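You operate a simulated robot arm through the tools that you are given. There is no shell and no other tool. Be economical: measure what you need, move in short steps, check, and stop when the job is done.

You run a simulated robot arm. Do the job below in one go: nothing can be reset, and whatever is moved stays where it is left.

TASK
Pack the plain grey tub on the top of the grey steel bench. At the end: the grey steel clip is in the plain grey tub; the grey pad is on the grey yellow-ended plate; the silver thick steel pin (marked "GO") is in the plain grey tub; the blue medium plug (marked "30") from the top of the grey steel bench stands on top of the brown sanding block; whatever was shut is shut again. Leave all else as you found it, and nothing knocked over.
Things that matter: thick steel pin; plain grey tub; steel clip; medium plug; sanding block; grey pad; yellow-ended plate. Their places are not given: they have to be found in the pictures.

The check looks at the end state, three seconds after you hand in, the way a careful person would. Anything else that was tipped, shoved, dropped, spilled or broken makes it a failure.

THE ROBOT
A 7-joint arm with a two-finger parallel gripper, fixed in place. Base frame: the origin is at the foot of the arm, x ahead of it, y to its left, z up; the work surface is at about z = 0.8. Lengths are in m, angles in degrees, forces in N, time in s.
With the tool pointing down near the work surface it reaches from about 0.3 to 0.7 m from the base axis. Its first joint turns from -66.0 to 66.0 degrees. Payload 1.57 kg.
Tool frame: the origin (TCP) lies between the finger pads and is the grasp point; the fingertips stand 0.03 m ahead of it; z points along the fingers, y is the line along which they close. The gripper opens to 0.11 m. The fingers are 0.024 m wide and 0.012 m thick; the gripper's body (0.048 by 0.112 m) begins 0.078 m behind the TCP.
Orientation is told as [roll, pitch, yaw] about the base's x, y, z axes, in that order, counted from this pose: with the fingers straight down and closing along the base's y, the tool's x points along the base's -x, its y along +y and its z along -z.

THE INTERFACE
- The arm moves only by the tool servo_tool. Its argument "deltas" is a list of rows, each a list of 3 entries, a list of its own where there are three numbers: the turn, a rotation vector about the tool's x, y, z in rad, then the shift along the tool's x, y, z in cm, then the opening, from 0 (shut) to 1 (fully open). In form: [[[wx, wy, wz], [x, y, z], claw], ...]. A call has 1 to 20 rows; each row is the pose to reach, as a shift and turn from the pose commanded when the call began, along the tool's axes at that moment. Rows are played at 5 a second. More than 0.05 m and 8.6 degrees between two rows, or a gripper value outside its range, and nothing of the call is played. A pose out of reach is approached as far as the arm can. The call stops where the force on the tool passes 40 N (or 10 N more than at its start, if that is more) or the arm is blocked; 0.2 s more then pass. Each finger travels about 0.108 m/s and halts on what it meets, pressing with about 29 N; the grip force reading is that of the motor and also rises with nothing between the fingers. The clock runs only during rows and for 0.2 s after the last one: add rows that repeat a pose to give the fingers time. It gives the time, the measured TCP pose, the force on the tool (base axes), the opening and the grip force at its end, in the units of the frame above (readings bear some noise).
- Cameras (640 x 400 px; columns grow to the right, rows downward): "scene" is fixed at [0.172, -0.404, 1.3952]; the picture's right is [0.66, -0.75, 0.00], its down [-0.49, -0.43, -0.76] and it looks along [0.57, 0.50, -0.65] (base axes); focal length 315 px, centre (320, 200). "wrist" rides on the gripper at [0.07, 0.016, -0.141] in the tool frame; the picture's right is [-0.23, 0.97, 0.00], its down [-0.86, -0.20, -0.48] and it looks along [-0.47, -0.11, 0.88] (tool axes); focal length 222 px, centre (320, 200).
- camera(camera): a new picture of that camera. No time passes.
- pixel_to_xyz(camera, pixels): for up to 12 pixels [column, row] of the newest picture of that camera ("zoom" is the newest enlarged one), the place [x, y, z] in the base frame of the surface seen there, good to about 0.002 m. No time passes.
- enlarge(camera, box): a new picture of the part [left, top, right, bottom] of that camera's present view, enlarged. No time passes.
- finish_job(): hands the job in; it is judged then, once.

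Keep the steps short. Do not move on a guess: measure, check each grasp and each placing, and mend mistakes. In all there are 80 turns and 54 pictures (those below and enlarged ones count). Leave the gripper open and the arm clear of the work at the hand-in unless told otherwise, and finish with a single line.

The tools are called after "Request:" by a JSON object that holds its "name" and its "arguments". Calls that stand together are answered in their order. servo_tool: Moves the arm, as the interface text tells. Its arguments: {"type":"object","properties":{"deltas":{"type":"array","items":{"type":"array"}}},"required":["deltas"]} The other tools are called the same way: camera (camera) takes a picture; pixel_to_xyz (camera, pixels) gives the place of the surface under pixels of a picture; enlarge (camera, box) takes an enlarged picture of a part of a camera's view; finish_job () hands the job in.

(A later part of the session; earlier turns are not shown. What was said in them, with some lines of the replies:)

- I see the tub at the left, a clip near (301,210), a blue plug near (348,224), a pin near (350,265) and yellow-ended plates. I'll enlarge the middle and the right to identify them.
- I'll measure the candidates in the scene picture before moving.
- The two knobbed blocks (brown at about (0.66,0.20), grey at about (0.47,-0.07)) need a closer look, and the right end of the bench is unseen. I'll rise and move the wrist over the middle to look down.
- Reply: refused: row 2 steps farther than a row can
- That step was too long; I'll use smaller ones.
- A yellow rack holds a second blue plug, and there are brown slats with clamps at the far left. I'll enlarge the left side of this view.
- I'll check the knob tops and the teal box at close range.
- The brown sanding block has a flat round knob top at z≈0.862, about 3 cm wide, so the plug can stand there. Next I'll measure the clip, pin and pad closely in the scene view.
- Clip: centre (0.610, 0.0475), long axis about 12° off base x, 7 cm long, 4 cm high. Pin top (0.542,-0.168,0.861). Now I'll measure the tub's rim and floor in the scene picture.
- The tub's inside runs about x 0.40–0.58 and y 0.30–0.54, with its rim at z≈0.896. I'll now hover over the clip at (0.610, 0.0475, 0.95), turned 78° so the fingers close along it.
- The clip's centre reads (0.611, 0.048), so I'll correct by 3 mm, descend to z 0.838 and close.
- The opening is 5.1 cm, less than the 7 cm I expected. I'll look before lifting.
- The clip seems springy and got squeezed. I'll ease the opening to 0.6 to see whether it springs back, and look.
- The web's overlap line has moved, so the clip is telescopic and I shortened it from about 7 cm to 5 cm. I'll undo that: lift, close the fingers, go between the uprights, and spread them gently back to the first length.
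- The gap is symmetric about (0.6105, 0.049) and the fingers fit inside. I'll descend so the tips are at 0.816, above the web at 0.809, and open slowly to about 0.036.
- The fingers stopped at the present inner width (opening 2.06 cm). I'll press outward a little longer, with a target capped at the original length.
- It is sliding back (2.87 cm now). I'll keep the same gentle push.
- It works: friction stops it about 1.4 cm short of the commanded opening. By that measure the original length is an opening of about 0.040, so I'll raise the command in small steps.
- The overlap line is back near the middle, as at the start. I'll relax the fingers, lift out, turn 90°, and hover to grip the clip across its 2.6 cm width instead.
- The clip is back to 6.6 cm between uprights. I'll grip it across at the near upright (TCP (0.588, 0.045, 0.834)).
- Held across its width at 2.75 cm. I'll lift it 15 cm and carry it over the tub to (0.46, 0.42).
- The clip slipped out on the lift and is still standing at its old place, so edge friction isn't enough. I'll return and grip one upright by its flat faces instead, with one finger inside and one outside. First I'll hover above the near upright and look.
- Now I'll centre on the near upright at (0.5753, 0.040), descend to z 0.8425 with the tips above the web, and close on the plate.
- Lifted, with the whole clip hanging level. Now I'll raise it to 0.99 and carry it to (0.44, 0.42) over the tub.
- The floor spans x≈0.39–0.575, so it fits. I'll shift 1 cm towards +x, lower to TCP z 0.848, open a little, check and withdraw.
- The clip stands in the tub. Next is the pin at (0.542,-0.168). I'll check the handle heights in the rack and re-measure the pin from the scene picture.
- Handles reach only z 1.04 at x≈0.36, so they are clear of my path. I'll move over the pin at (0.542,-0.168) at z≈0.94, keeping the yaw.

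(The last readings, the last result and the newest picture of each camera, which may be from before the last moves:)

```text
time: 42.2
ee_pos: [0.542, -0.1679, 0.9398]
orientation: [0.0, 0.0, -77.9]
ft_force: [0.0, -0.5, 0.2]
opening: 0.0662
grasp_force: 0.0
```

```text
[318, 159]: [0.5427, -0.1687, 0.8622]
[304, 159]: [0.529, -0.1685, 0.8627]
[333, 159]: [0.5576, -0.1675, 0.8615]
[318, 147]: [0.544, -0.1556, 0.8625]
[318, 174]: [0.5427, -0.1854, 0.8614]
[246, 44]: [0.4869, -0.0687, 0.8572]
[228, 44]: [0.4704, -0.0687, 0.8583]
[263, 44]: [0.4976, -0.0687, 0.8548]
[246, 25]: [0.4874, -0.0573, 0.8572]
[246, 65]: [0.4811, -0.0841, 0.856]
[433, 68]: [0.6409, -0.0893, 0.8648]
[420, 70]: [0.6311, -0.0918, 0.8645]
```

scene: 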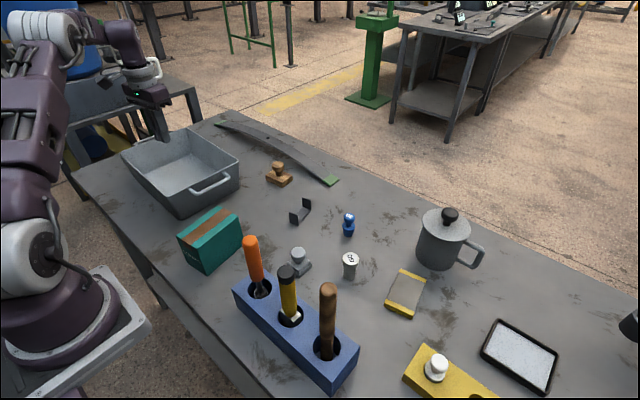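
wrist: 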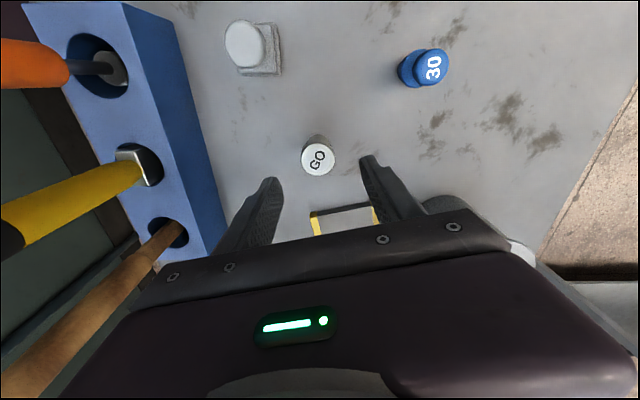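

The pin is centred (0.543,-0.169). I'll descend to z 0.843, close, and lift 5 cm as a test.

Request:
{"name": "servo_tool", "arguments": {"deltas": [[[0, 0, 0], [-0.1, 0.1, 3.5], 0.6], [[0, 0, 0], [-0.1, 0.1, 7], 0.6], [[0, 0, 0], [-0.1, 0.1, 9.7], 0.6], [[0, 0, 0], [-0.1, 0.1, 9.7], 0.6], [[0, 0, 0], [-0.1, 0.1, 9.7], 0.4], [[0, 0, 0], [-0.1, 0.1, 9.7], 0.2], [[0, 0, 0], [-0.1, 0.1, 9.7], 0], [[0, 0, 0], [-0.1, 0.1, 9.7], 0], [[0, 0, 0], [-0.1, 0.1, 9.7], 0], [[0, 0, 0], [-0.1, 0.1, 8.7], 0], [[0, 0, 0], [-0.1, 0.1, 6.7], 0], [[0, 0, 0], [-0.1, 0.1, 4.7], 0], [[0, 0, 0], [-0.1, 0.1, 4.7], 0]]}}

Request:
{"name": "enlarge", "arguments": {"camera": "scene", "box": [270, 170, 430, 290]}}

```text
time: 45.0
ee_pos: [0.5457, -0.1681, 0.8954]
orientation: [-0.1, 0.0, -78.1]
ft_force: [-0.4, 0.7, -3.3]
opening: 0.036
grasp_force: 29.3
```

```text
3.33 times, centred on (350, 230) of scene
```

zoom: 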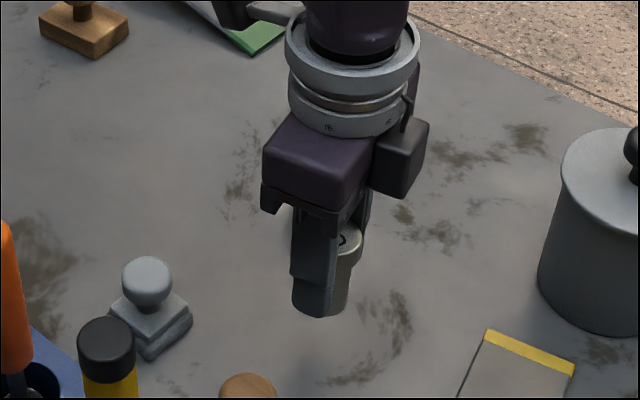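

The pin is held upright (about 3.3 N). I'll raise it to 1.0 and carry it to (0.48, 0.352) in the tub, clear of the clip.

Request:
{"name": "servo_tool", "arguments": {"deltas": [[[0, 0, 0], [0, 0, -4], 0], [[0, 0, 0], [0, 0, -8], 0], [[0, 0, 0], [0, 0, -11], 0], [[0, 0, 0], [4.4, 0.4, -11], 0], [[0, 0, 0], [8.8, 0.8, -11], 0], [[0, 0, 0], [13.2, 1.2, -11], 0], [[0, 0, 0], [17.6, 1.6, -11], 0], [[0, 0, 0], [22, 2, -11], 0], [[0, 0, 0], [26.4, 2.4, -11], 0], [[0, 0, 0], [30.8, 2.8, -11], 0], [[0, 0, 0], [35.2, 3.2, -11], 0], [[0, 0, 0], [39.6, 3.6, -11], 0], [[0, 0, 0], [44, 4, -11], 0], [[0, 0, 0], [48.4, 4.4, -11], 0], [[0, 0, 0], [52.2, 4.7, -11], 0], [[0, 0, 0], [52.2, 4.7, -11], 0]]}}

Request:
{"name": "camera", "arguments": {"camera": "wrist"}}

```text
time: 48.4
ee_pos: [0.4845, 0.3523, 1.0037]
orientation: [0.1, -0.1, -78.0]
ft_force: [-0.4, 0.3, -3.7]
opening: 0.0359
grasp_force: 28.7
```

```text
19 pictures are left
```

wrist: 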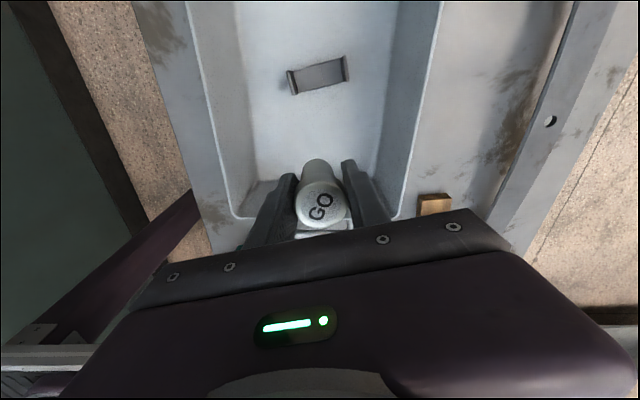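

Request:
{"name": "pixel_to_xyz", "arguments": {"camera": "wrist", "pixels": [[296, 95], [347, 80], [245, 190], [390, 190], [250, 205], [320, 235]]}}

```text
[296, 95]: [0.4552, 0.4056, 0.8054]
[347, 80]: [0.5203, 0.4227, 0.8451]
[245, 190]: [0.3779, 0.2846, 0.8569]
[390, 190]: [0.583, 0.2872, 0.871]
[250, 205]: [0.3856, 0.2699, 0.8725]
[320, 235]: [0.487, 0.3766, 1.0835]
```

Clear on all sides. I'll lower 15.4 cm (pin base about 1–2 mm above the floor), open, and rise.

Request:
{"name": "servo_tool", "arguments": {"deltas": [[[0, 0, 0], [0, 0, 4], 0], [[0, 0, 0], [0, 0, 8], 0], [[0, 0, 0], [0, 0, 11], 0], [[0, 0, 0], [0, 0, 13.5], 0], [[0, 0, 0], [0, 0, 15], 0], [[0, 0, 0], [0, 0, 15.4], 0], [[0, 0, 0], [0, 0, 15.4], 0], [[0, 0, 0], [0, 0, 15.4], 0.36], [[0, 0, 0], [0, 0, 15.4], 0.45], [[0, 0, 0], [0, 0, 15.4], 0.5], [[0, 0, 0], [0, 0, 15.4], 0.5], [[0, 0, 0], [0, 0, 12], 0.5], [[0, 0, 0], [0, 0, 8], 0.5], [[0, 0, 0], [0, 0, 4], 0.5], [[0, 0, 0], [0, 0, 0], 0.5], [[0, 0, 0], [0, 0, 0], 0.5]]}}

Request:
{"name": "camera", "arguments": {"camera": "wrist"}}

```text
time: 51.8
ee_pos: [0.4846, 0.3501, 1.0065]
orientation: [0.0, 0.0, -78.1]
ft_force: [-0.1, -0.1, -0.1]
opening: 0.055
grasp_force: 0.2
```

```text
18 pictures are left
```

wrist: 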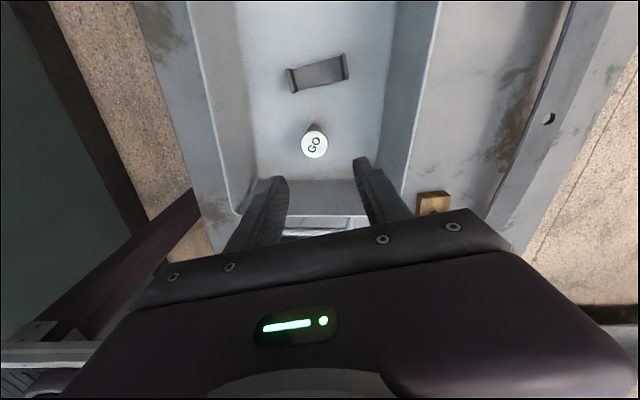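

Both items are in the tub and standing. Next is the grey pad: knob centre (0.484,-0.069), top 0.858. I'll move above it at z≈0.94.

Request:
{"name": "servo_tool", "arguments": {"deltas": [[[0, 0, 0], [-4.2, -0.9, 0], 0.5], [[0, 0, 0], [-8.4, -1.8, 0], 0.5], [[0, 0, 0], [-12.6, -2.7, 0], 0.5], [[0, 0, 0], [-16.8, -3.6, 0], 0.5], [[0, 0, 0], [-21, -4.5, 0], 0.5], [[0, 0, 0], [-25.2, -5.4, 0], 0.5], [[0, 0, 0], [-29.4, -6.3, 0], 0.5], [[0, 0, 0], [-33.6, -7.1, 1], 0.5], [[0, 0, 0], [-37.8, -8, 3], 0.5], [[0, 0, 0], [-41.2, -8.8, 6], 0.5], [[0, 0, 0], [-41.2, -8.8, 6], 0.5]]}}

Request:
{"name": "enlarge", "arguments": {"camera": "wrist", "box": [200, 80, 440, 230]}}

```text
time: 54.2
ee_pos: [0.4879, -0.0678, 0.946]
orientation: [0.1, 0.0, -77.9]
ft_force: [-0.2, 0.4, -0.4]
opening: 0.0548
grasp_force: 0.0
```

```text
2.67 times, centred on (320, 155) of wrist
```

zoom: 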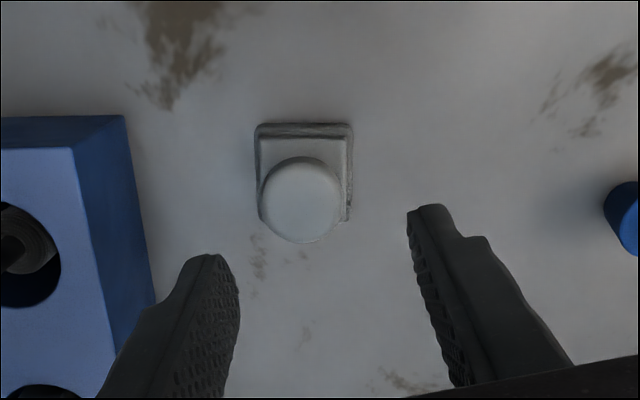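

Request:
{"name": "pixel_to_xyz", "arguments": {"camera": "zoom", "pixels": [[300, 200], [264, 200], [337, 200], [300, 165], [300, 236], [300, 148], [345, 150], [262, 145], [256, 135], [350, 128], [350, 215], [258, 215]]}}

```text
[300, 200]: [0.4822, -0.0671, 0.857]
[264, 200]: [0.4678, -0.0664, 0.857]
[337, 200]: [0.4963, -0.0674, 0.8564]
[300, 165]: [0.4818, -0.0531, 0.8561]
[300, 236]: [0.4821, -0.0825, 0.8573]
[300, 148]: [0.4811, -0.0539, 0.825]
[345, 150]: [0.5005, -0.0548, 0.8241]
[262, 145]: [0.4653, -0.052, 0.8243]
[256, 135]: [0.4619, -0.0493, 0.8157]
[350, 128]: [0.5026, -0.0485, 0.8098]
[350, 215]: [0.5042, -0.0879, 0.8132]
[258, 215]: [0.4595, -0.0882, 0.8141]
```

Knob centre (0.482,-0.068), with the block top under it at 0.8245. I'll grip the knob at TCP z 0.858 (tips at 0.828), then lift 6 cm.

Request:
{"name": "servo_tool", "arguments": {"deltas": [[[0, 0, 0], [0, -0.5, 3], 0.5], [[0, 0, 0], [0, -0.5, 6], 0.5], [[0, 0, 0], [0, -0.5, 8.7], 0.5], [[0, 0, 0], [0, -0.5, 8.7], 0.5], [[0, 0, 0], [0, -0.5, 8.7], 0.3], [[0, 0, 0], [0, -0.5, 8.7], 0.1], [[0, 0, 0], [0, -0.5, 8.7], 0], [[0, 0, 0], [0, -0.5, 8.7], 0], [[0, 0, 0], [0, -0.5, 8.7], 0], [[0, 0, 0], [0, -0.5, 7.7], 0], [[0, 0, 0], [0, -0.5, 5], 0], [[0, 0, 0], [0, -0.5, 2.7], 0], [[0, 0, 0], [0, -0.5, 2.7], 0]]}}

Request:
{"name": "camera", "arguments": {"camera": "scene"}}

```text
time: 57.0
ee_pos: [0.4761, -0.0687, 0.9186]
orientation: [0.0, 0.0, -78.1]
ft_force: [-0.3, 0.4, -0.8]
opening: 0.0323
grasp_force: 28.3
```

```text
16 pictures are left
```

scene: 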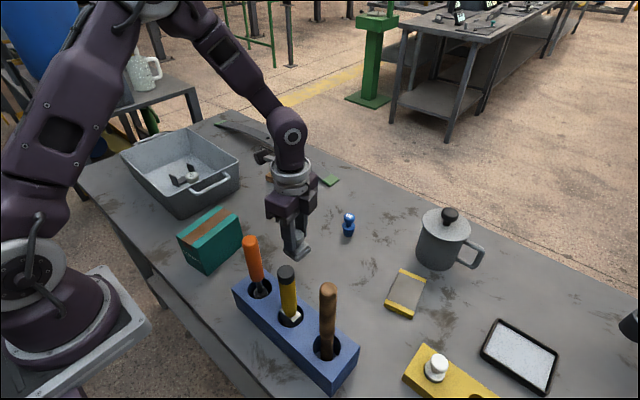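

The pad is lifted. I'll measure the plate corners precisely.

Request:
{"name": "enlarge", "arguments": {"camera": "scene", "box": [366, 255, 446, 325]}}

Request:
{"name": "enlarge", "arguments": {"camera": "scene", "box": [260, 190, 330, 270]}}

```text
5.71 times, centred on (406, 290) of scene
```

zoom: 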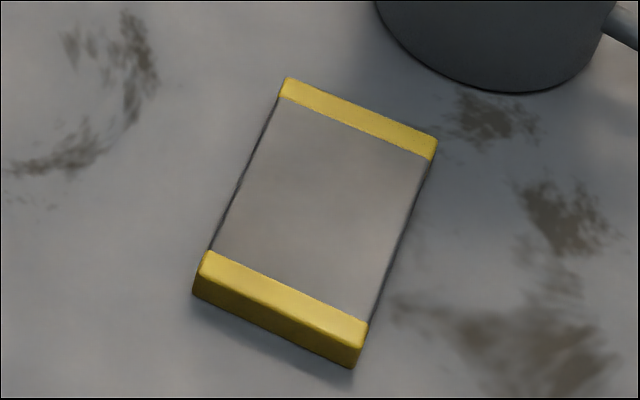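

```text
5.00 times, centred on (295, 230) of scene
```

zoom: 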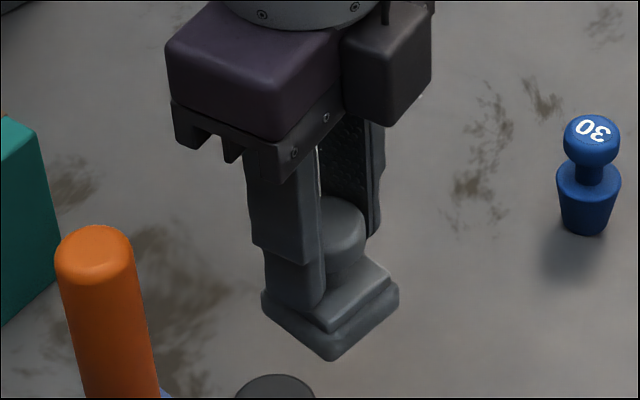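

Request:
{"name": "pixel_to_xyz", "arguments": {"camera": "scene", "pixels": [[400.7, 270], [425.7, 280], [387, 299.3], [413.6, 320.5], [406.4, 289.5], [393, 284], [420, 300], [400, 310], [413, 275]]}}

```text
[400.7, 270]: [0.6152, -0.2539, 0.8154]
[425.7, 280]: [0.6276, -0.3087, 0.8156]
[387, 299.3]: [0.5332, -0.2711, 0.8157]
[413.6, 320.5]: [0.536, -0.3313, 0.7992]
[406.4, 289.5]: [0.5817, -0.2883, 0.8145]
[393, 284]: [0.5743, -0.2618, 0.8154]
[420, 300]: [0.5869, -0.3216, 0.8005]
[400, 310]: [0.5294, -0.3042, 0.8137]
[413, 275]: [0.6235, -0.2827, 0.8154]
```

Plate centre (0.580,-0.290), long axis about 12°. I'll carry the pad over it at z≈0.94 with an 11° turn.

Request:
{"name": "servo_tool", "arguments": {"deltas": [[[0, 0, 0], [0, 0, -2], 0], [[0, 0, 0], [-4, 0.8, -2.2], 0], [[0, 0, -0.1], [-8, 1.6, -2.2], 0], [[0, 0, -0.19], [-12, 2.4, -2.2], 0], [[0, 0, -0.19], [-16, 3.2, -2.2], 0], [[0, 0, -0.19], [-20, 4, -2.2], 0], [[0, 0, -0.19], [-23.7, 4.8, -2.2], 0], [[0, 0, -0.19], [-23.7, 4.8, -2.2], 0], [[0, 0, -0.19], [-23.7, 4.8, -2.2], 0]]}}

Request:
{"name": "enlarge", "arguments": {"camera": "wrist", "box": [200, 80, 440, 230]}}

Request:
{"name": "enlarge", "arguments": {"camera": "scene", "box": [350, 210, 470, 330]}}

```text
time: 59.0
ee_pos: [0.5725, -0.2946, 0.9371]
orientation: [0.0, -0.1, -67.1]
ft_force: [-0.1, -0.2, 0.0]
opening: 0.0322
grasp_force: 29.1
```

```text
2.67 times, centred on (320, 155) of wrist
```

zoom: 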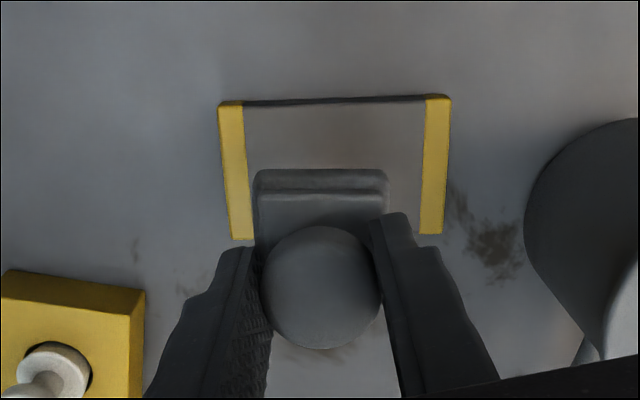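

```text
3.33 times, centred on (410, 270) of scene
```

zoom: 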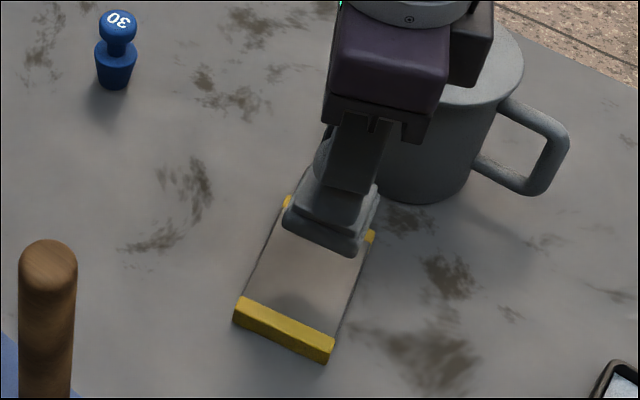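

Request:
{"name": "pixel_to_xyz", "arguments": {"camera": "zoom", "pixels": [[288, 212], [350, 240], [320, 228], [376, 195], [365, 215], [300, 195], [345, 222]]}}

```text
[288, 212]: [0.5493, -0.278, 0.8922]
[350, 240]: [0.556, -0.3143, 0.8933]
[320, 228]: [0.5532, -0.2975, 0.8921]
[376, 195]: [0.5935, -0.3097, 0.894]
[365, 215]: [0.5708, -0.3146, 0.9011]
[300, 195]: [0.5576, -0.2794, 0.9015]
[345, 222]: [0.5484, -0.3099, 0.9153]
```

The pad's centre is at about (0.573,-0.292) and aligned with the plate. I'll shift 6 mm forward, lower 6.3 cm, and stop to check.

Request:
{"name": "servo_tool", "arguments": {"deltas": [[[0, 0, 0], [0, 0.7, 2], 0], [[0, 0, 0], [0, 0.7, 4], 0], [[0, 0, 0], [0, 0.7, 5.5], 0], [[0, 0, 0], [0, 0.7, 6.0], 0], [[0, 0, 0], [0, 0.7, 6.3], 0], [[0, 0, 0], [0, 0.7, 6.3], 0]]}}

Request:
{"name": "enlarge", "arguments": {"camera": "scene", "box": [370, 240, 450, 330]}}

```text
time: 60.4
ee_pos: [0.581, -0.2899, 0.8767]
orientation: [0.0, -0.1, -67.1]
ft_force: [0.2, -0.1, -0.7]
opening: 0.0324
grasp_force: 28.6
```

```text
4.44 times, centred on (410, 285) of scene
```

zoom: 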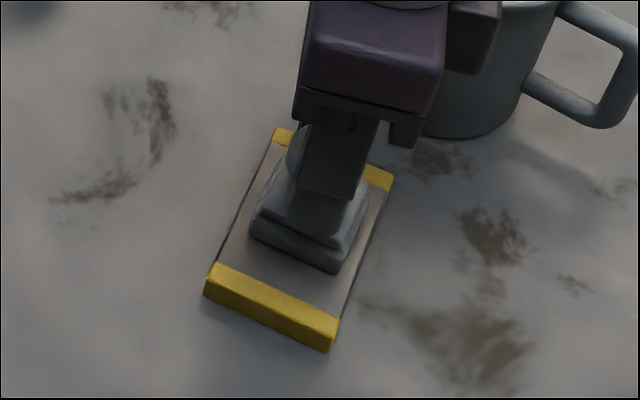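

Well centred. I'll go down 2 mm more, release, and rise straight up.

Request:
{"name": "servo_tool", "arguments": {"deltas": [[[0, 0, 0], [0, 0, 0.15], 0], [[0, 0, 0], [0, 0, 0.15], 0], [[0, 0, 0], [0, 0, 0.15], 0.33], [[0, 0, 0], [0, 0, 0.15], 0.42], [[0, 0, 0], [0, 0, 0.15], 0.45], [[0, 0, 0], [0, 0, 0.15], 0.45], [[0, 0, 0], [0, 0, -3], 0.45], [[0, 0, 0], [0, 0, -6.5], 0.45], [[0, 0, 0], [0, 0, -10], 0.45], [[0, 0, 0], [0, 0, -12], 0.45]]}}

Request:
{"name": "camera", "arguments": {"camera": "scene"}}

```text
time: 62.6
ee_pos: [0.5795, -0.2917, 0.9969]
orientation: [0.0, 0.1, -67.0]
ft_force: [-0.4, -0.1, -0.7]
opening: 0.0495
grasp_force: 0.0
```

```text
10 pictures are left
```

scene: 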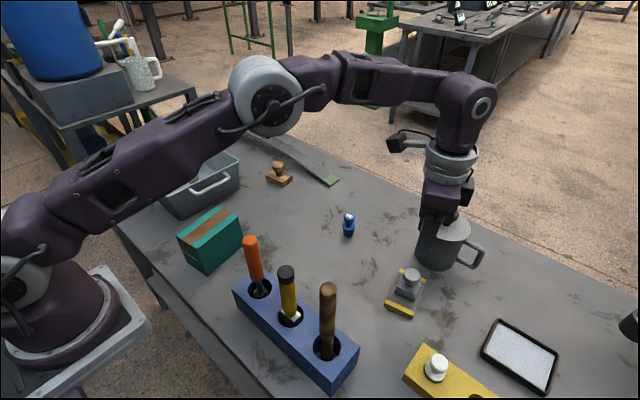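

The pad sits on the plate. Last is the blue plug at about (0.636,-0.090). I'll hover above it at z≈0.95 and measure it.

Request:
{"name": "servo_tool", "arguments": {"deltas": [[[0, 0, 0], [3.2, 2.6, 0], 0.45], [[0, 0, 0], [6.4, 5.2, 0], 0.45], [[0, 0, 0], [9.7, 7.8, 0], 0.45], [[0, 0, 0], [12.9, 10.4, 0], 0.45], [[0, 0, 0], [16.2, 13.1, 0], 0.45], [[0, 0, 0], [16.2, 13.1, 4], 0.45], [[0, 0, 0], [16.2, 13.1, 4], 0.45]]}}

Request:
{"name": "enlarge", "arguments": {"camera": "wrist", "box": [200, 80, 440, 230]}}

```text
time: 64.2
ee_pos: [0.6389, -0.0863, 0.9552]
orientation: [-0.1, -0.1, -67.1]
ft_force: [0.9, 0.1, 0.0]
opening: 0.0497
grasp_force: 0.0
```

```text
2.67 times, centred on (320, 155) of wrist
```

zoom: 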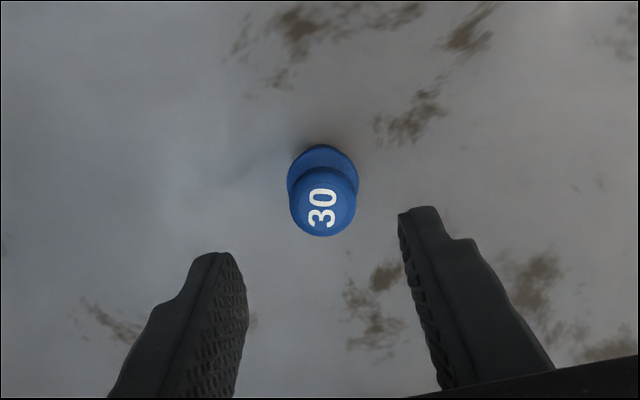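

Request:
{"name": "pixel_to_xyz", "arguments": {"camera": "zoom", "pixels": [[323, 203], [294, 203], [352, 203], [323, 174], [323, 232], [322, 155], [290, 170], [356, 180], [323, 148]]}}

```text
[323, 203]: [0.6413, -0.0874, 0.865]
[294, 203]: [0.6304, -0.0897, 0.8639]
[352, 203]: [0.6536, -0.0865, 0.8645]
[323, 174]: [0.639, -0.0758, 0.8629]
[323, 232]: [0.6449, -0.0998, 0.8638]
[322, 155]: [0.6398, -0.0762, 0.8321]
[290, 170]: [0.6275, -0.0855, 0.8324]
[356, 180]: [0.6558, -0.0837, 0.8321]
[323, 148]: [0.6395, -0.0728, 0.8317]
```

The plug is within 1 mm of the tool axis: knob top 0.865, collar 0.832. I'll descend to TCP 0.866 (tips at 0.836, above the collar), grip the knob and lift 5 cm.

Request:
{"name": "servo_tool", "arguments": {"deltas": [[[0, 0, 0], [-0.05, 0.1, 3], 0.45], [[0, 0, 0], [-0.05, 0.1, 6], 0.45], [[0, 0, 0], [-0.05, 0.1, 8.9], 0.45], [[0, 0, 0], [-0.05, 0.1, 8.9], 0.45], [[0, 0, 0], [-0.05, 0.1, 8.9], 0.3], [[0, 0, 0], [-0.05, 0.1, 8.9], 0.15], [[0, 0, 0], [-0.05, 0.1, 8.9], 0], [[0, 0, 0], [-0.05, 0.1, 8.9], 0], [[0, 0, 0], [-0.05, 0.1, 8.9], 0], [[0, 0, 0], [-0.05, 0.1, 7.9], 0], [[0, 0, 0], [-0.05, 0.1, 5.9], 0], [[0, 0, 0], [-0.05, 0.1, 3.9], 0], [[0, 0, 0], [-0.05, 0.1, 3.9], 0]]}}

Request:
{"name": "enlarge", "arguments": {"camera": "scene", "box": [300, 150, 400, 240]}}

```text
time: 67.0
ee_pos: [0.6396, -0.088, 0.9178]
orientation: [0.0, 0.0, -67.1]
ft_force: [-0.3, 0.6, 0.0]
opening: 0.0265
grasp_force: 29.2
```

```text
4.44 times, centred on (350, 195) of scene
```

zoom: 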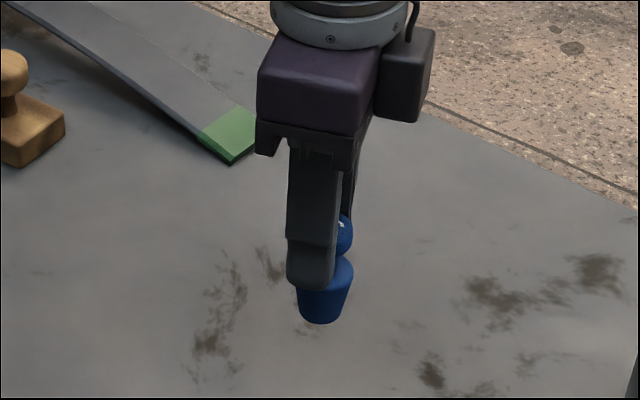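

The plug is held with only a slight lean. I'll now pin down the knob centre of the sanding block from the last scene picture, around (278,164.7).

Request:
{"name": "pixel_to_xyz", "arguments": {"camera": "scene", "pixels": [[278, 164.7], [278, 162], [278, 167], [274, 164.7], [282, 164.7], [272.5, 165], [283.5, 165], [278, 161], [278, 168]]}}

```text
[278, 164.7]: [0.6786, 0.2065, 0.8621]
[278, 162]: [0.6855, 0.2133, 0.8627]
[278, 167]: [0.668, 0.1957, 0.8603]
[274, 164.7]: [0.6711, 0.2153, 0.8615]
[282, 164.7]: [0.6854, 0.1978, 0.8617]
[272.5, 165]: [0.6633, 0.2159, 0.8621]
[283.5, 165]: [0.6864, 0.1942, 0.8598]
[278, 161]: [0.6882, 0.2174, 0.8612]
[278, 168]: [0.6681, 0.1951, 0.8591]
```

Knob centre ≈ (0.6765, 0.2055), top 0.862. I'll rise 5 cm and carry the plug there, hovering about 3 cm above.

Request:
{"name": "servo_tool", "arguments": {"deltas": [[[0, 0, 0], [0, 0, -2.5], 0], [[0, 0, 0], [0, 0, -5], 0], [[0, 0, 0], [3.2, 1.8, -5], 0], [[0, 0, 0], [6.4, 3.7, -5], 0], [[0, 0, 0], [9.6, 5.5, -5], 0], [[0, 0, 0], [12.8, 7.4, -5], 0], [[0, 0, 0], [16, 9.2, -5], 0], [[0, 0, 0], [19.2, 11.1, -5], 0], [[0, 0, 0], [22.4, 12.9, -5], 0], [[0, 0, 0], [25.6, 14.8, -5], 0], [[0, 0, 0], [25.6, 14.8, -5], 0], [[0, 0, 0], [25.6, 14.8, -5], 0]]}}

Request:
{"name": "camera", "arguments": {"camera": "wrist"}}

Request:
{"name": "enlarge", "arguments": {"camera": "scene", "box": [240, 110, 320, 190]}}

```text
time: 69.6
ee_pos: [0.6612, 0.1946, 0.9693]
orientation: [0.0, 0.0, -67.1]
ft_force: [-1.0, 0.2, -0.1]
opening: 0.0267
grasp_force: 29.2
out of reach, approached as far as the arm can: row 9, 10, 11, 12
```

```text
7 pictures are left
```

wrist: 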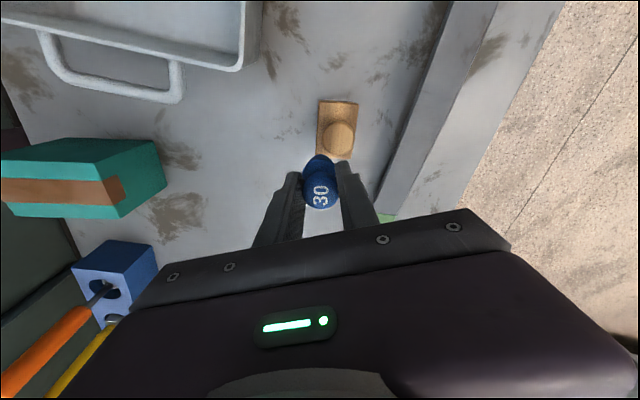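

```text
5.00 times, centred on (280, 150) of scene
```

zoom: 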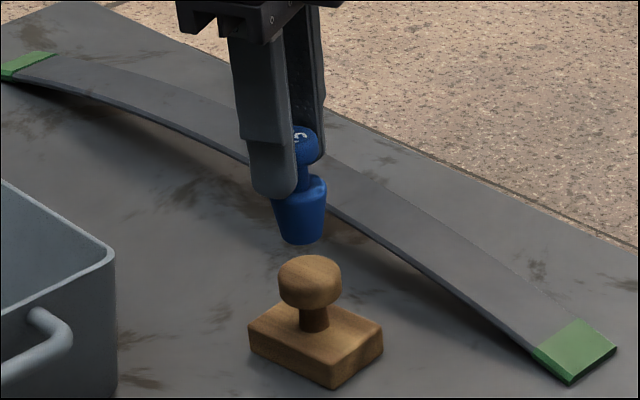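

The tool-down reach ends at (0.661, 0.195), about 1.8 cm short of the knob centre. I'll test whether a slightly lower height reaches farther (plug bottom stays above the knob).

Request:
{"name": "servo_tool", "arguments": {"deltas": [[[0, 0, 0], [0, 0, 0.8], 0], [[0, 0, 0], [0, 0, 1.6], 0], [[0, 0, 0], [0, 0, 1.6], 0], [[0, 0, 0], [0, 0, 1.6], 0]]}}

```text
time: 70.6
ee_pos: [0.6619, 0.1944, 0.9539]
orientation: [0.0, 0.1, -67.1]
ft_force: [0.5, -0.3, -0.3]
opening: 0.0264
grasp_force: 28.8
```

That worked, and the command starts from the reached pose. I'll try stepping outward toward (0.6765, 0.2055) at this height.

Request:
{"name": "servo_tool", "arguments": {"deltas": [[[0, 0, 0], [0.15, 0.6, 0], 0], [[0, 0, 0], [0.3, 1.2, 0], 0], [[0, 0, 0], [0.43, 1.8, 0], 0], [[0, 0, 0], [0.43, 1.8, 0], 0]]}}

```text
time: 71.6
ee_pos: [0.6638, 0.1991, 0.9538]
orientation: [0.2, 0.0, -67.2]
ft_force: [0.4, 0.4, 0.2]
opening: 0.0266
grasp_force: 28.9
out of reach, approached as far as the arm can: row 1, 2, 3, 4
```

With vertical fingers the limit is r≈0.70 against 0.707 needed, and the plug leans about 8° toward tool +x. If I turn the tool 84° and tilt it about 8° outward around the finger axis, it gains reach and makes the plug upright. First I'll back off, rise a little and turn.

Request:
{"name": "servo_tool", "arguments": {"deltas": [[[0, 0, 0], [0.2, -1.8, -0.8], 0], [[0, 0, 0], [0.37, -3.5, -1.6], 0], [[0, 0, -0.14], [0.37, -3.5, -1.6], 0], [[0, 0, -0.28], [0.37, -3.5, -1.6], 0], [[0, 0, -0.42], [0.37, -3.5, -1.6], 0], [[0, 0, -0.56], [0.37, -3.5, -1.6], 0], [[0, 0, -0.7], [0.37, -3.5, -1.6], 0], [[0, 0, -0.84], [0.37, -3.5, -1.6], 0], [[0, 0, -0.98], [0.37, -3.5, -1.6], 0], [[0, 0, -1.12], [0.37, -3.5, -1.6], 0], [[0, 0, -1.26], [0.37, -3.5, -1.6], 0], [[0, 0, -1.4], [0.37, -3.5, -1.6], 0], [[0, 0, -1.466], [0.37, -3.5, -1.6], 0], [[0, 0, -1.466], [0.37, -3.5, -1.6], 0]]}}

Request:
{"name": "servo_tool", "arguments": {"deltas": [[[0, -0.07, 0], [0, 0, 0], 0], [[0, -0.14, 0], [0, 0, 0], 0], [[0, -0.14, 0], [0, 0, 0], 0], [[0, -0.14, 0], [0, 0, 0], 0]]}}

Request:
{"name": "enlarge", "arguments": {"camera": "scene", "box": [240, 110, 320, 190]}}

```text
time: 74.6
ee_pos: [0.6287, 0.187, 0.9708]
orientation: [0.0, 0.1, 17.0]
ft_force: [-0.6, 0.3, 0.1]
opening: 0.0265
grasp_force: 29.3
```

```text
time: 75.6
ee_pos: [0.6294, 0.1869, 0.9693]
orientation: [0.1, -7.9, 16.9]
ft_force: [0.6, 0.1, -0.3]
opening: 0.0264
grasp_force: 28.9
```

```text
5.00 times, centred on (280, 150) of scene
```

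zoom: 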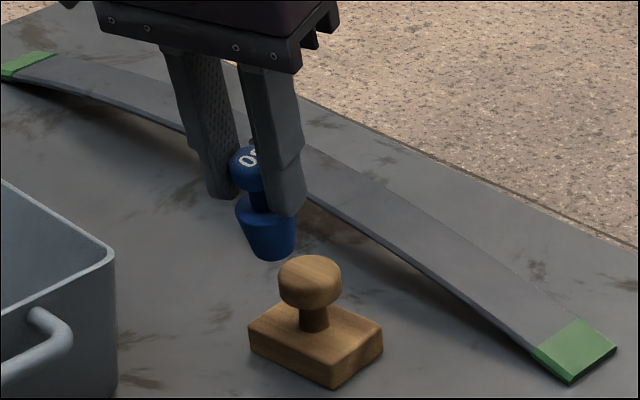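

The lean looks changed. I'll measure the plug's surface points to get its true axis.

Request:
{"name": "pixel_to_xyz", "arguments": {"camera": "zoom", "pixels": [[248, 157], [236, 170], [240, 180], [238, 208], [265, 228], [292, 222], [254, 252], [272, 257], [291, 248], [265, 215], [242, 160], [247, 238]]}}

Request:
{"name": "enlarge", "arguments": {"camera": "wrist", "box": [240, 90, 400, 230]}}

```text
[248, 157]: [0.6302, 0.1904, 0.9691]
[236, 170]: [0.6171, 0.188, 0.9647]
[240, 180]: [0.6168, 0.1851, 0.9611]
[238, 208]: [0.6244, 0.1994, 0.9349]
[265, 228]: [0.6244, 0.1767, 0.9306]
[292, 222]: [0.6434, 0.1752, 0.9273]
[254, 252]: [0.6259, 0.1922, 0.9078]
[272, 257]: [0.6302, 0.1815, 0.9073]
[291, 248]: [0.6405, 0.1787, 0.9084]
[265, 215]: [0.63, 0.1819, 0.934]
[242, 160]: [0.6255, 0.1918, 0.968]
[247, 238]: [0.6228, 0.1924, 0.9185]
```

```text
2.86 times, centred on (320, 160) of wrist
```

zoom: 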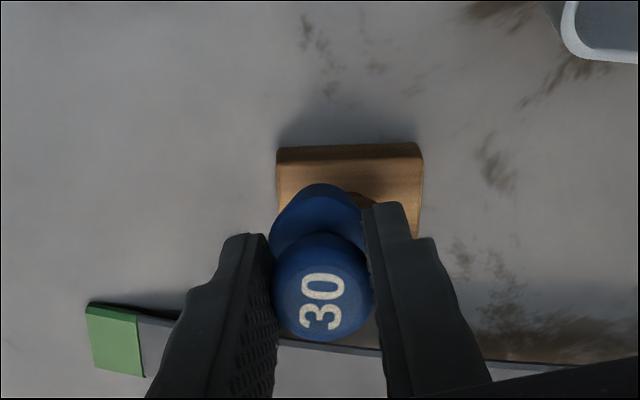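

The plug is aligned with the tool (8–9° outward), so it has no lean of its own. 4° of tilt is enough for the reach and leaves the plug nearly upright. I'll reduce the tilt, move over the knob, and hover about 1.6 cm above it.

Request:
{"name": "servo_tool", "arguments": {"deltas": [[[0, 0.07, 0], [0, 0, 0], 0], [[0, 0.07, 0], [-1.5, 0.1, 0.2], 0], [[0, 0.07, 0], [-3, 0.25, 0.4], 0], [[0, 0.07, 0], [-4.5, 0.4, 0.64], 0], [[0, 0.07, 0], [-4.35, 0.4, 1.8], 0], [[0, 0.07, 0], [-4.2, 0.4, 3.0], 0], [[0, 0.07, 0], [-4.2, 0.4, 3.0], 0]]}}

Request:
{"name": "enlarge", "arguments": {"camera": "scene", "box": [250, 120, 310, 190]}}

```text
time: 77.2
ee_pos: [0.6718, 0.2042, 0.9452]
orientation: [0.0, -4.0, 16.8]
ft_force: [0.3, -0.5, -0.6]
opening: 0.0268
grasp_force: 29.3
```

```text
5.71 times, centred on (280, 155) of scene
```

zoom: 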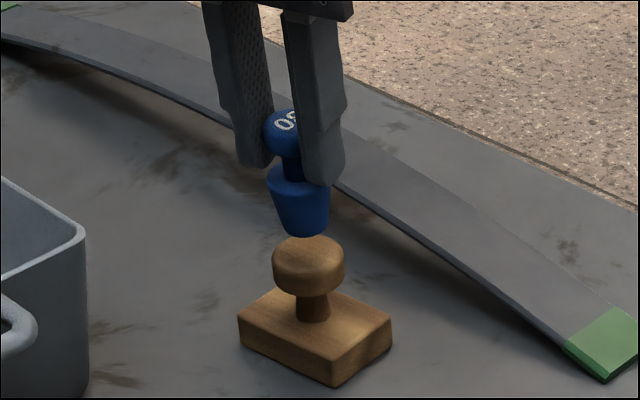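

Request:
{"name": "pixel_to_xyz", "arguments": {"camera": "zoom", "pixels": [[281, 228], [303, 234], [325, 228], [290, 232], [316, 232], [277, 252], [308, 250], [341, 252], [308, 268], [290, 258], [326, 258]]}}

```text
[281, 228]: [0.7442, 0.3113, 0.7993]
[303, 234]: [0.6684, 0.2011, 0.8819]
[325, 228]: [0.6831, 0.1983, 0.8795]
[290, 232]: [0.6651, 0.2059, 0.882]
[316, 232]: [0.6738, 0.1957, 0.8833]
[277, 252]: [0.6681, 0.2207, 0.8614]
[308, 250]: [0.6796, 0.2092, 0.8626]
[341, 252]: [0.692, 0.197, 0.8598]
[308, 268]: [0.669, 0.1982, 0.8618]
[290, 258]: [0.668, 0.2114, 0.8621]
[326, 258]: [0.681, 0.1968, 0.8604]
```

The plug's bottom is within about 3 mm of the knob's centre (0.679, 0.208). I'll shift 2 mm outward and lower 1.5 cm, reading the force.

Request:
{"name": "servo_tool", "arguments": {"deltas": [[[0, 0, 0], [-0.15, 0, 0.5], 0], [[0, 0, 0], [-0.12, 0, 1.0], 0], [[0, 0, 0], [-0.1, 0, 1.3], 0], [[0, 0, 0], [-0.1, 0, 1.5], 0], [[0, 0, 0], [-0.1, 0, 1.5], 0]]}}

```text
time: 78.4
ee_pos: [0.6732, 0.2055, 0.9317]
orientation: [0.1, -4.0, 16.8]
ft_force: [0.0, 0.1, -0.2]
opening: 0.0264
grasp_force: 29.4
```

No contact yet. I'll go down in 1 mm steps.

Request:
{"name": "servo_tool", "arguments": {"deltas": [[[0, 0, 0], [0, 0, 0.1], 0], [[0, 0, 0], [0, 0, 0.15], 0], [[0, 0, 0], [0, 0, 0.15], 0]]}}

Request:
{"name": "servo_tool", "arguments": {"deltas": [[[0, 0, 0], [0, 0, 0.05], 0], [[0, 0, 0], [0, 0, 0.1], 0], [[0, 0, 0], [0, 0, 0.1], 0]]}}

```text
time: 79.2
ee_pos: [0.6747, 0.2053, 0.9309]
orientation: [0.0, -3.9, 17.0]
ft_force: [0.6, -0.7, 0.1]
opening: 0.0263
grasp_force: 29.0
```

```text
time: 80.0
ee_pos: [0.6749, 0.2048, 0.9287]
orientation: [0.0, -4.0, 16.8]
ft_force: [0.5, 0.4, -0.4]
opening: 0.0266
grasp_force: 29.4
```

Still no contact force. I'll look closely at the gap (4 pictures or fewer remain).

Request:
{"name": "enlarge", "arguments": {"camera": "scene", "box": [262, 140, 298, 180]}}

```text
10.00 times, centred on (280, 160) of scene
```

zoom: 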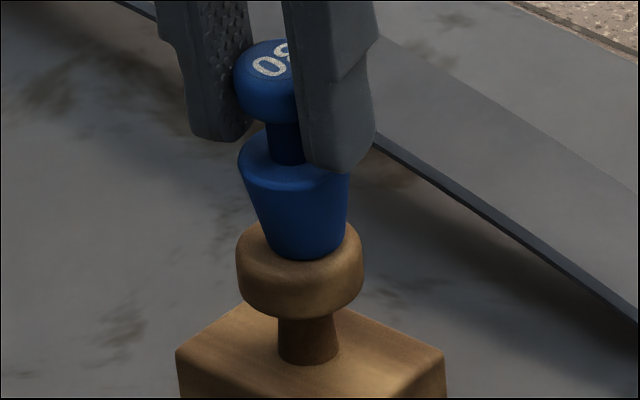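

There is a tiny gap, if any, and the plug is within a few mm of centre. I'll lower further in 1 mm steps until I feel contact.

Request:
{"name": "servo_tool", "arguments": {"deltas": [[[0, 0, 0], [0.1, 0, 0.05], 0], [[0, 0, 0], [0.1, 0, 0.1], 0], [[0, 0, 0], [0.1, 0, 0.1], 0]]}}

Request:
{"name": "servo_tool", "arguments": {"deltas": [[[0, 0, 0], [0, 0, 0.05], 0], [[0, 0, 0], [0, 0, 0.1], 0], [[0, 0, 0], [0, 0, 0.1], 0]]}}

```text
time: 80.8
ee_pos: [0.6727, 0.2042, 0.9277]
orientation: [0.0, -4.1, 16.9]
ft_force: [-0.4, 1.2, 6.9]
opening: 0.0265
grasp_force: 28.8
```

```text
time: 81.6
ee_pos: [0.6731, 0.2054, 0.9265]
orientation: [-0.1, -4.3, 16.9]
ft_force: [0.0, -0.7, 22.5]
opening: 0.0266
grasp_force: 29.0
```

Contact is felt (22 N). I'll back off 1 mm, open gently, and check the plug before withdrawing.

Request:
{"name": "servo_tool", "arguments": {"deltas": [[[0, 0, 0], [0, 0, -0.1], 0], [[0, 0, 0], [0, 0, -0.1], 0.2], [[0, 0, 0], [0, 0, -0.1], 0.26], [[0, 0, 0], [0, 0, -0.1], 0.3], [[0, 0, 0], [0, 0, -0.1], 0.36], [[0, 0, 0], [0, 0, -0.1], 0.44], [[0, 0, 0], [0, 0, -0.1], 0.44]]}}

Request:
{"name": "enlarge", "arguments": {"camera": "scene", "box": [262, 140, 298, 180]}}

```text
time: 83.2
ee_pos: [0.6728, 0.2045, 0.9278]
orientation: [0.0, -4.0, 17.0]
ft_force: [0.2, 0.5, -0.3]
opening: 0.0484
grasp_force: 0.0
```

```text
10.00 times, centred on (280, 160) of scene
```

zoom: 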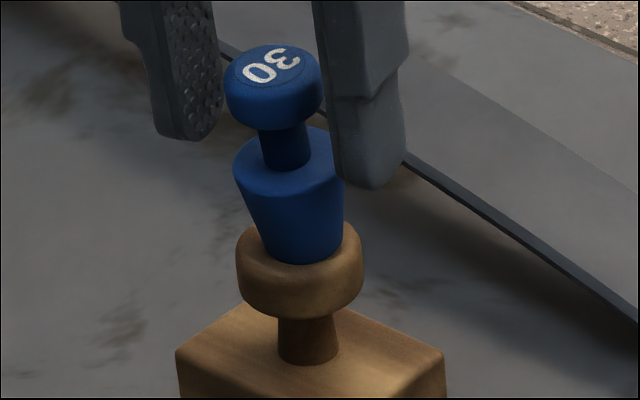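

Request:
{"name": "pixel_to_xyz", "arguments": {"camera": "zoom", "pixels": [[273, 75], [240, 75], [305, 75], [273, 55], [273, 95], [245, 155], [310, 140], [290, 180], [270, 255], [300, 262], [335, 250], [325, 175]]}}

```text
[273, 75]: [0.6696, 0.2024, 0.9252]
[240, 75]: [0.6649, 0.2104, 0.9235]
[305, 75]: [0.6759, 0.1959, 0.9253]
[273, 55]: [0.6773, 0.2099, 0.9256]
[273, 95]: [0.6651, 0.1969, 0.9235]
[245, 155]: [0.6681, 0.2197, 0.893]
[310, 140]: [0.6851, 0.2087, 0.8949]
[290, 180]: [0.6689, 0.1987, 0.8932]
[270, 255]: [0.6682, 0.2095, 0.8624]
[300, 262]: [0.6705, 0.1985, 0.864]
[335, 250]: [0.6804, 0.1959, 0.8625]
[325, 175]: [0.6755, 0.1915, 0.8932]
```

The plug stands with its top at z≈0.925 on the knob. I'll open a bit more and withdraw slowly along the tool axis, then back away and up.

Request:
{"name": "servo_tool", "arguments": {"deltas": [[[0, 0, 0], [0, 0, 0], 0.55], [[0, 0, 0], [0, 0, 0], 0.6], [[0, 0, 0], [0, 0, -0.7], 0.6], [[0, 0, 0], [0, 0, -1.5], 0.6], [[0, 0, 0], [0, 0, -2.5], 0.6], [[0, 0, 0], [0, 0, -4], 0.6], [[0, 0, 0], [0, 0, -6], 0.6], [[0, 0, 0], [0, 0, -9], 0.6], [[0, 0, 0], [1, 0, -12], 0.6], [[0, 0, 0], [4, 2, -14], 0.6], [[0, 0, 0], [7, 5, -16], 0.8], [[0, 0, 0], [10, 8, -18], 1], [[0, 0, 0], [13, 11, -18], 1], [[0, 0, 0], [13, 11, -18], 1]]}}

```text
time: 86.2
ee_pos: [0.5015, 0.2676, 1.0995]
orientation: [0.0, -3.9, 16.9]
ft_force: [-0.2, -0.2, 0.2]
opening: 0.11
grasp_force: 0.0
```

Clear. I'll use the last picture on the whole scene.

Request:
{"name": "camera", "arguments": {"camera": "scene"}}

```text
0 pictures are left
```

scene: 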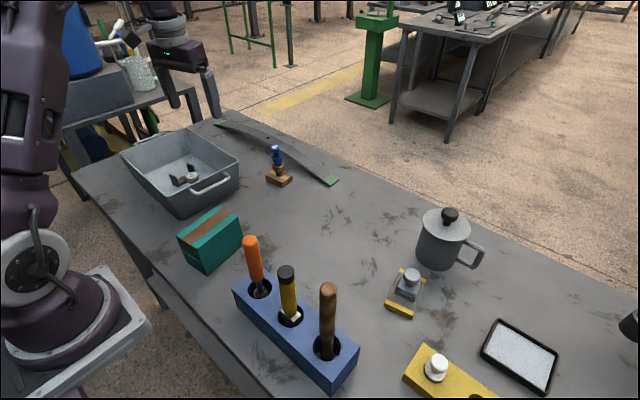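

Request:
{"name": "pixel_to_xyz", "arguments": {"camera": "scene", "pixels": [[275, 147], [278, 147], [276, 149], [277, 146], [278, 170], [193, 176], [177, 180], [410, 275], [278, 180]]}}

```text
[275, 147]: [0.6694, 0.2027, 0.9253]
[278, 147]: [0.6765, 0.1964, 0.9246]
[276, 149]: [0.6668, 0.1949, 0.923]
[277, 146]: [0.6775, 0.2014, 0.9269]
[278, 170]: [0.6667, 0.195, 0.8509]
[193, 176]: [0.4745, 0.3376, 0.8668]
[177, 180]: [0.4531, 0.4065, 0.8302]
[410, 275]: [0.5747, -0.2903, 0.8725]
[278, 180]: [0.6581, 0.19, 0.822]
```

The last picture shows the plug on the sanding block with its top at z≈0.925. The pin and clip are in the tub, the pad is on the plate, and the pot's lid is still on. The gripper is open and clear, so I'm handing in.

Request:
{"name": "finish_job", "arguments": {}}

```text
The job is handed in.
```

The job is handed in: clip and pin are in the tub, the pad is on the yellow-ended plate, and the blue "30" plug stands on the sanding block's knob; my first grip shortened the telescopic clip, and I slid it back to about its first length.
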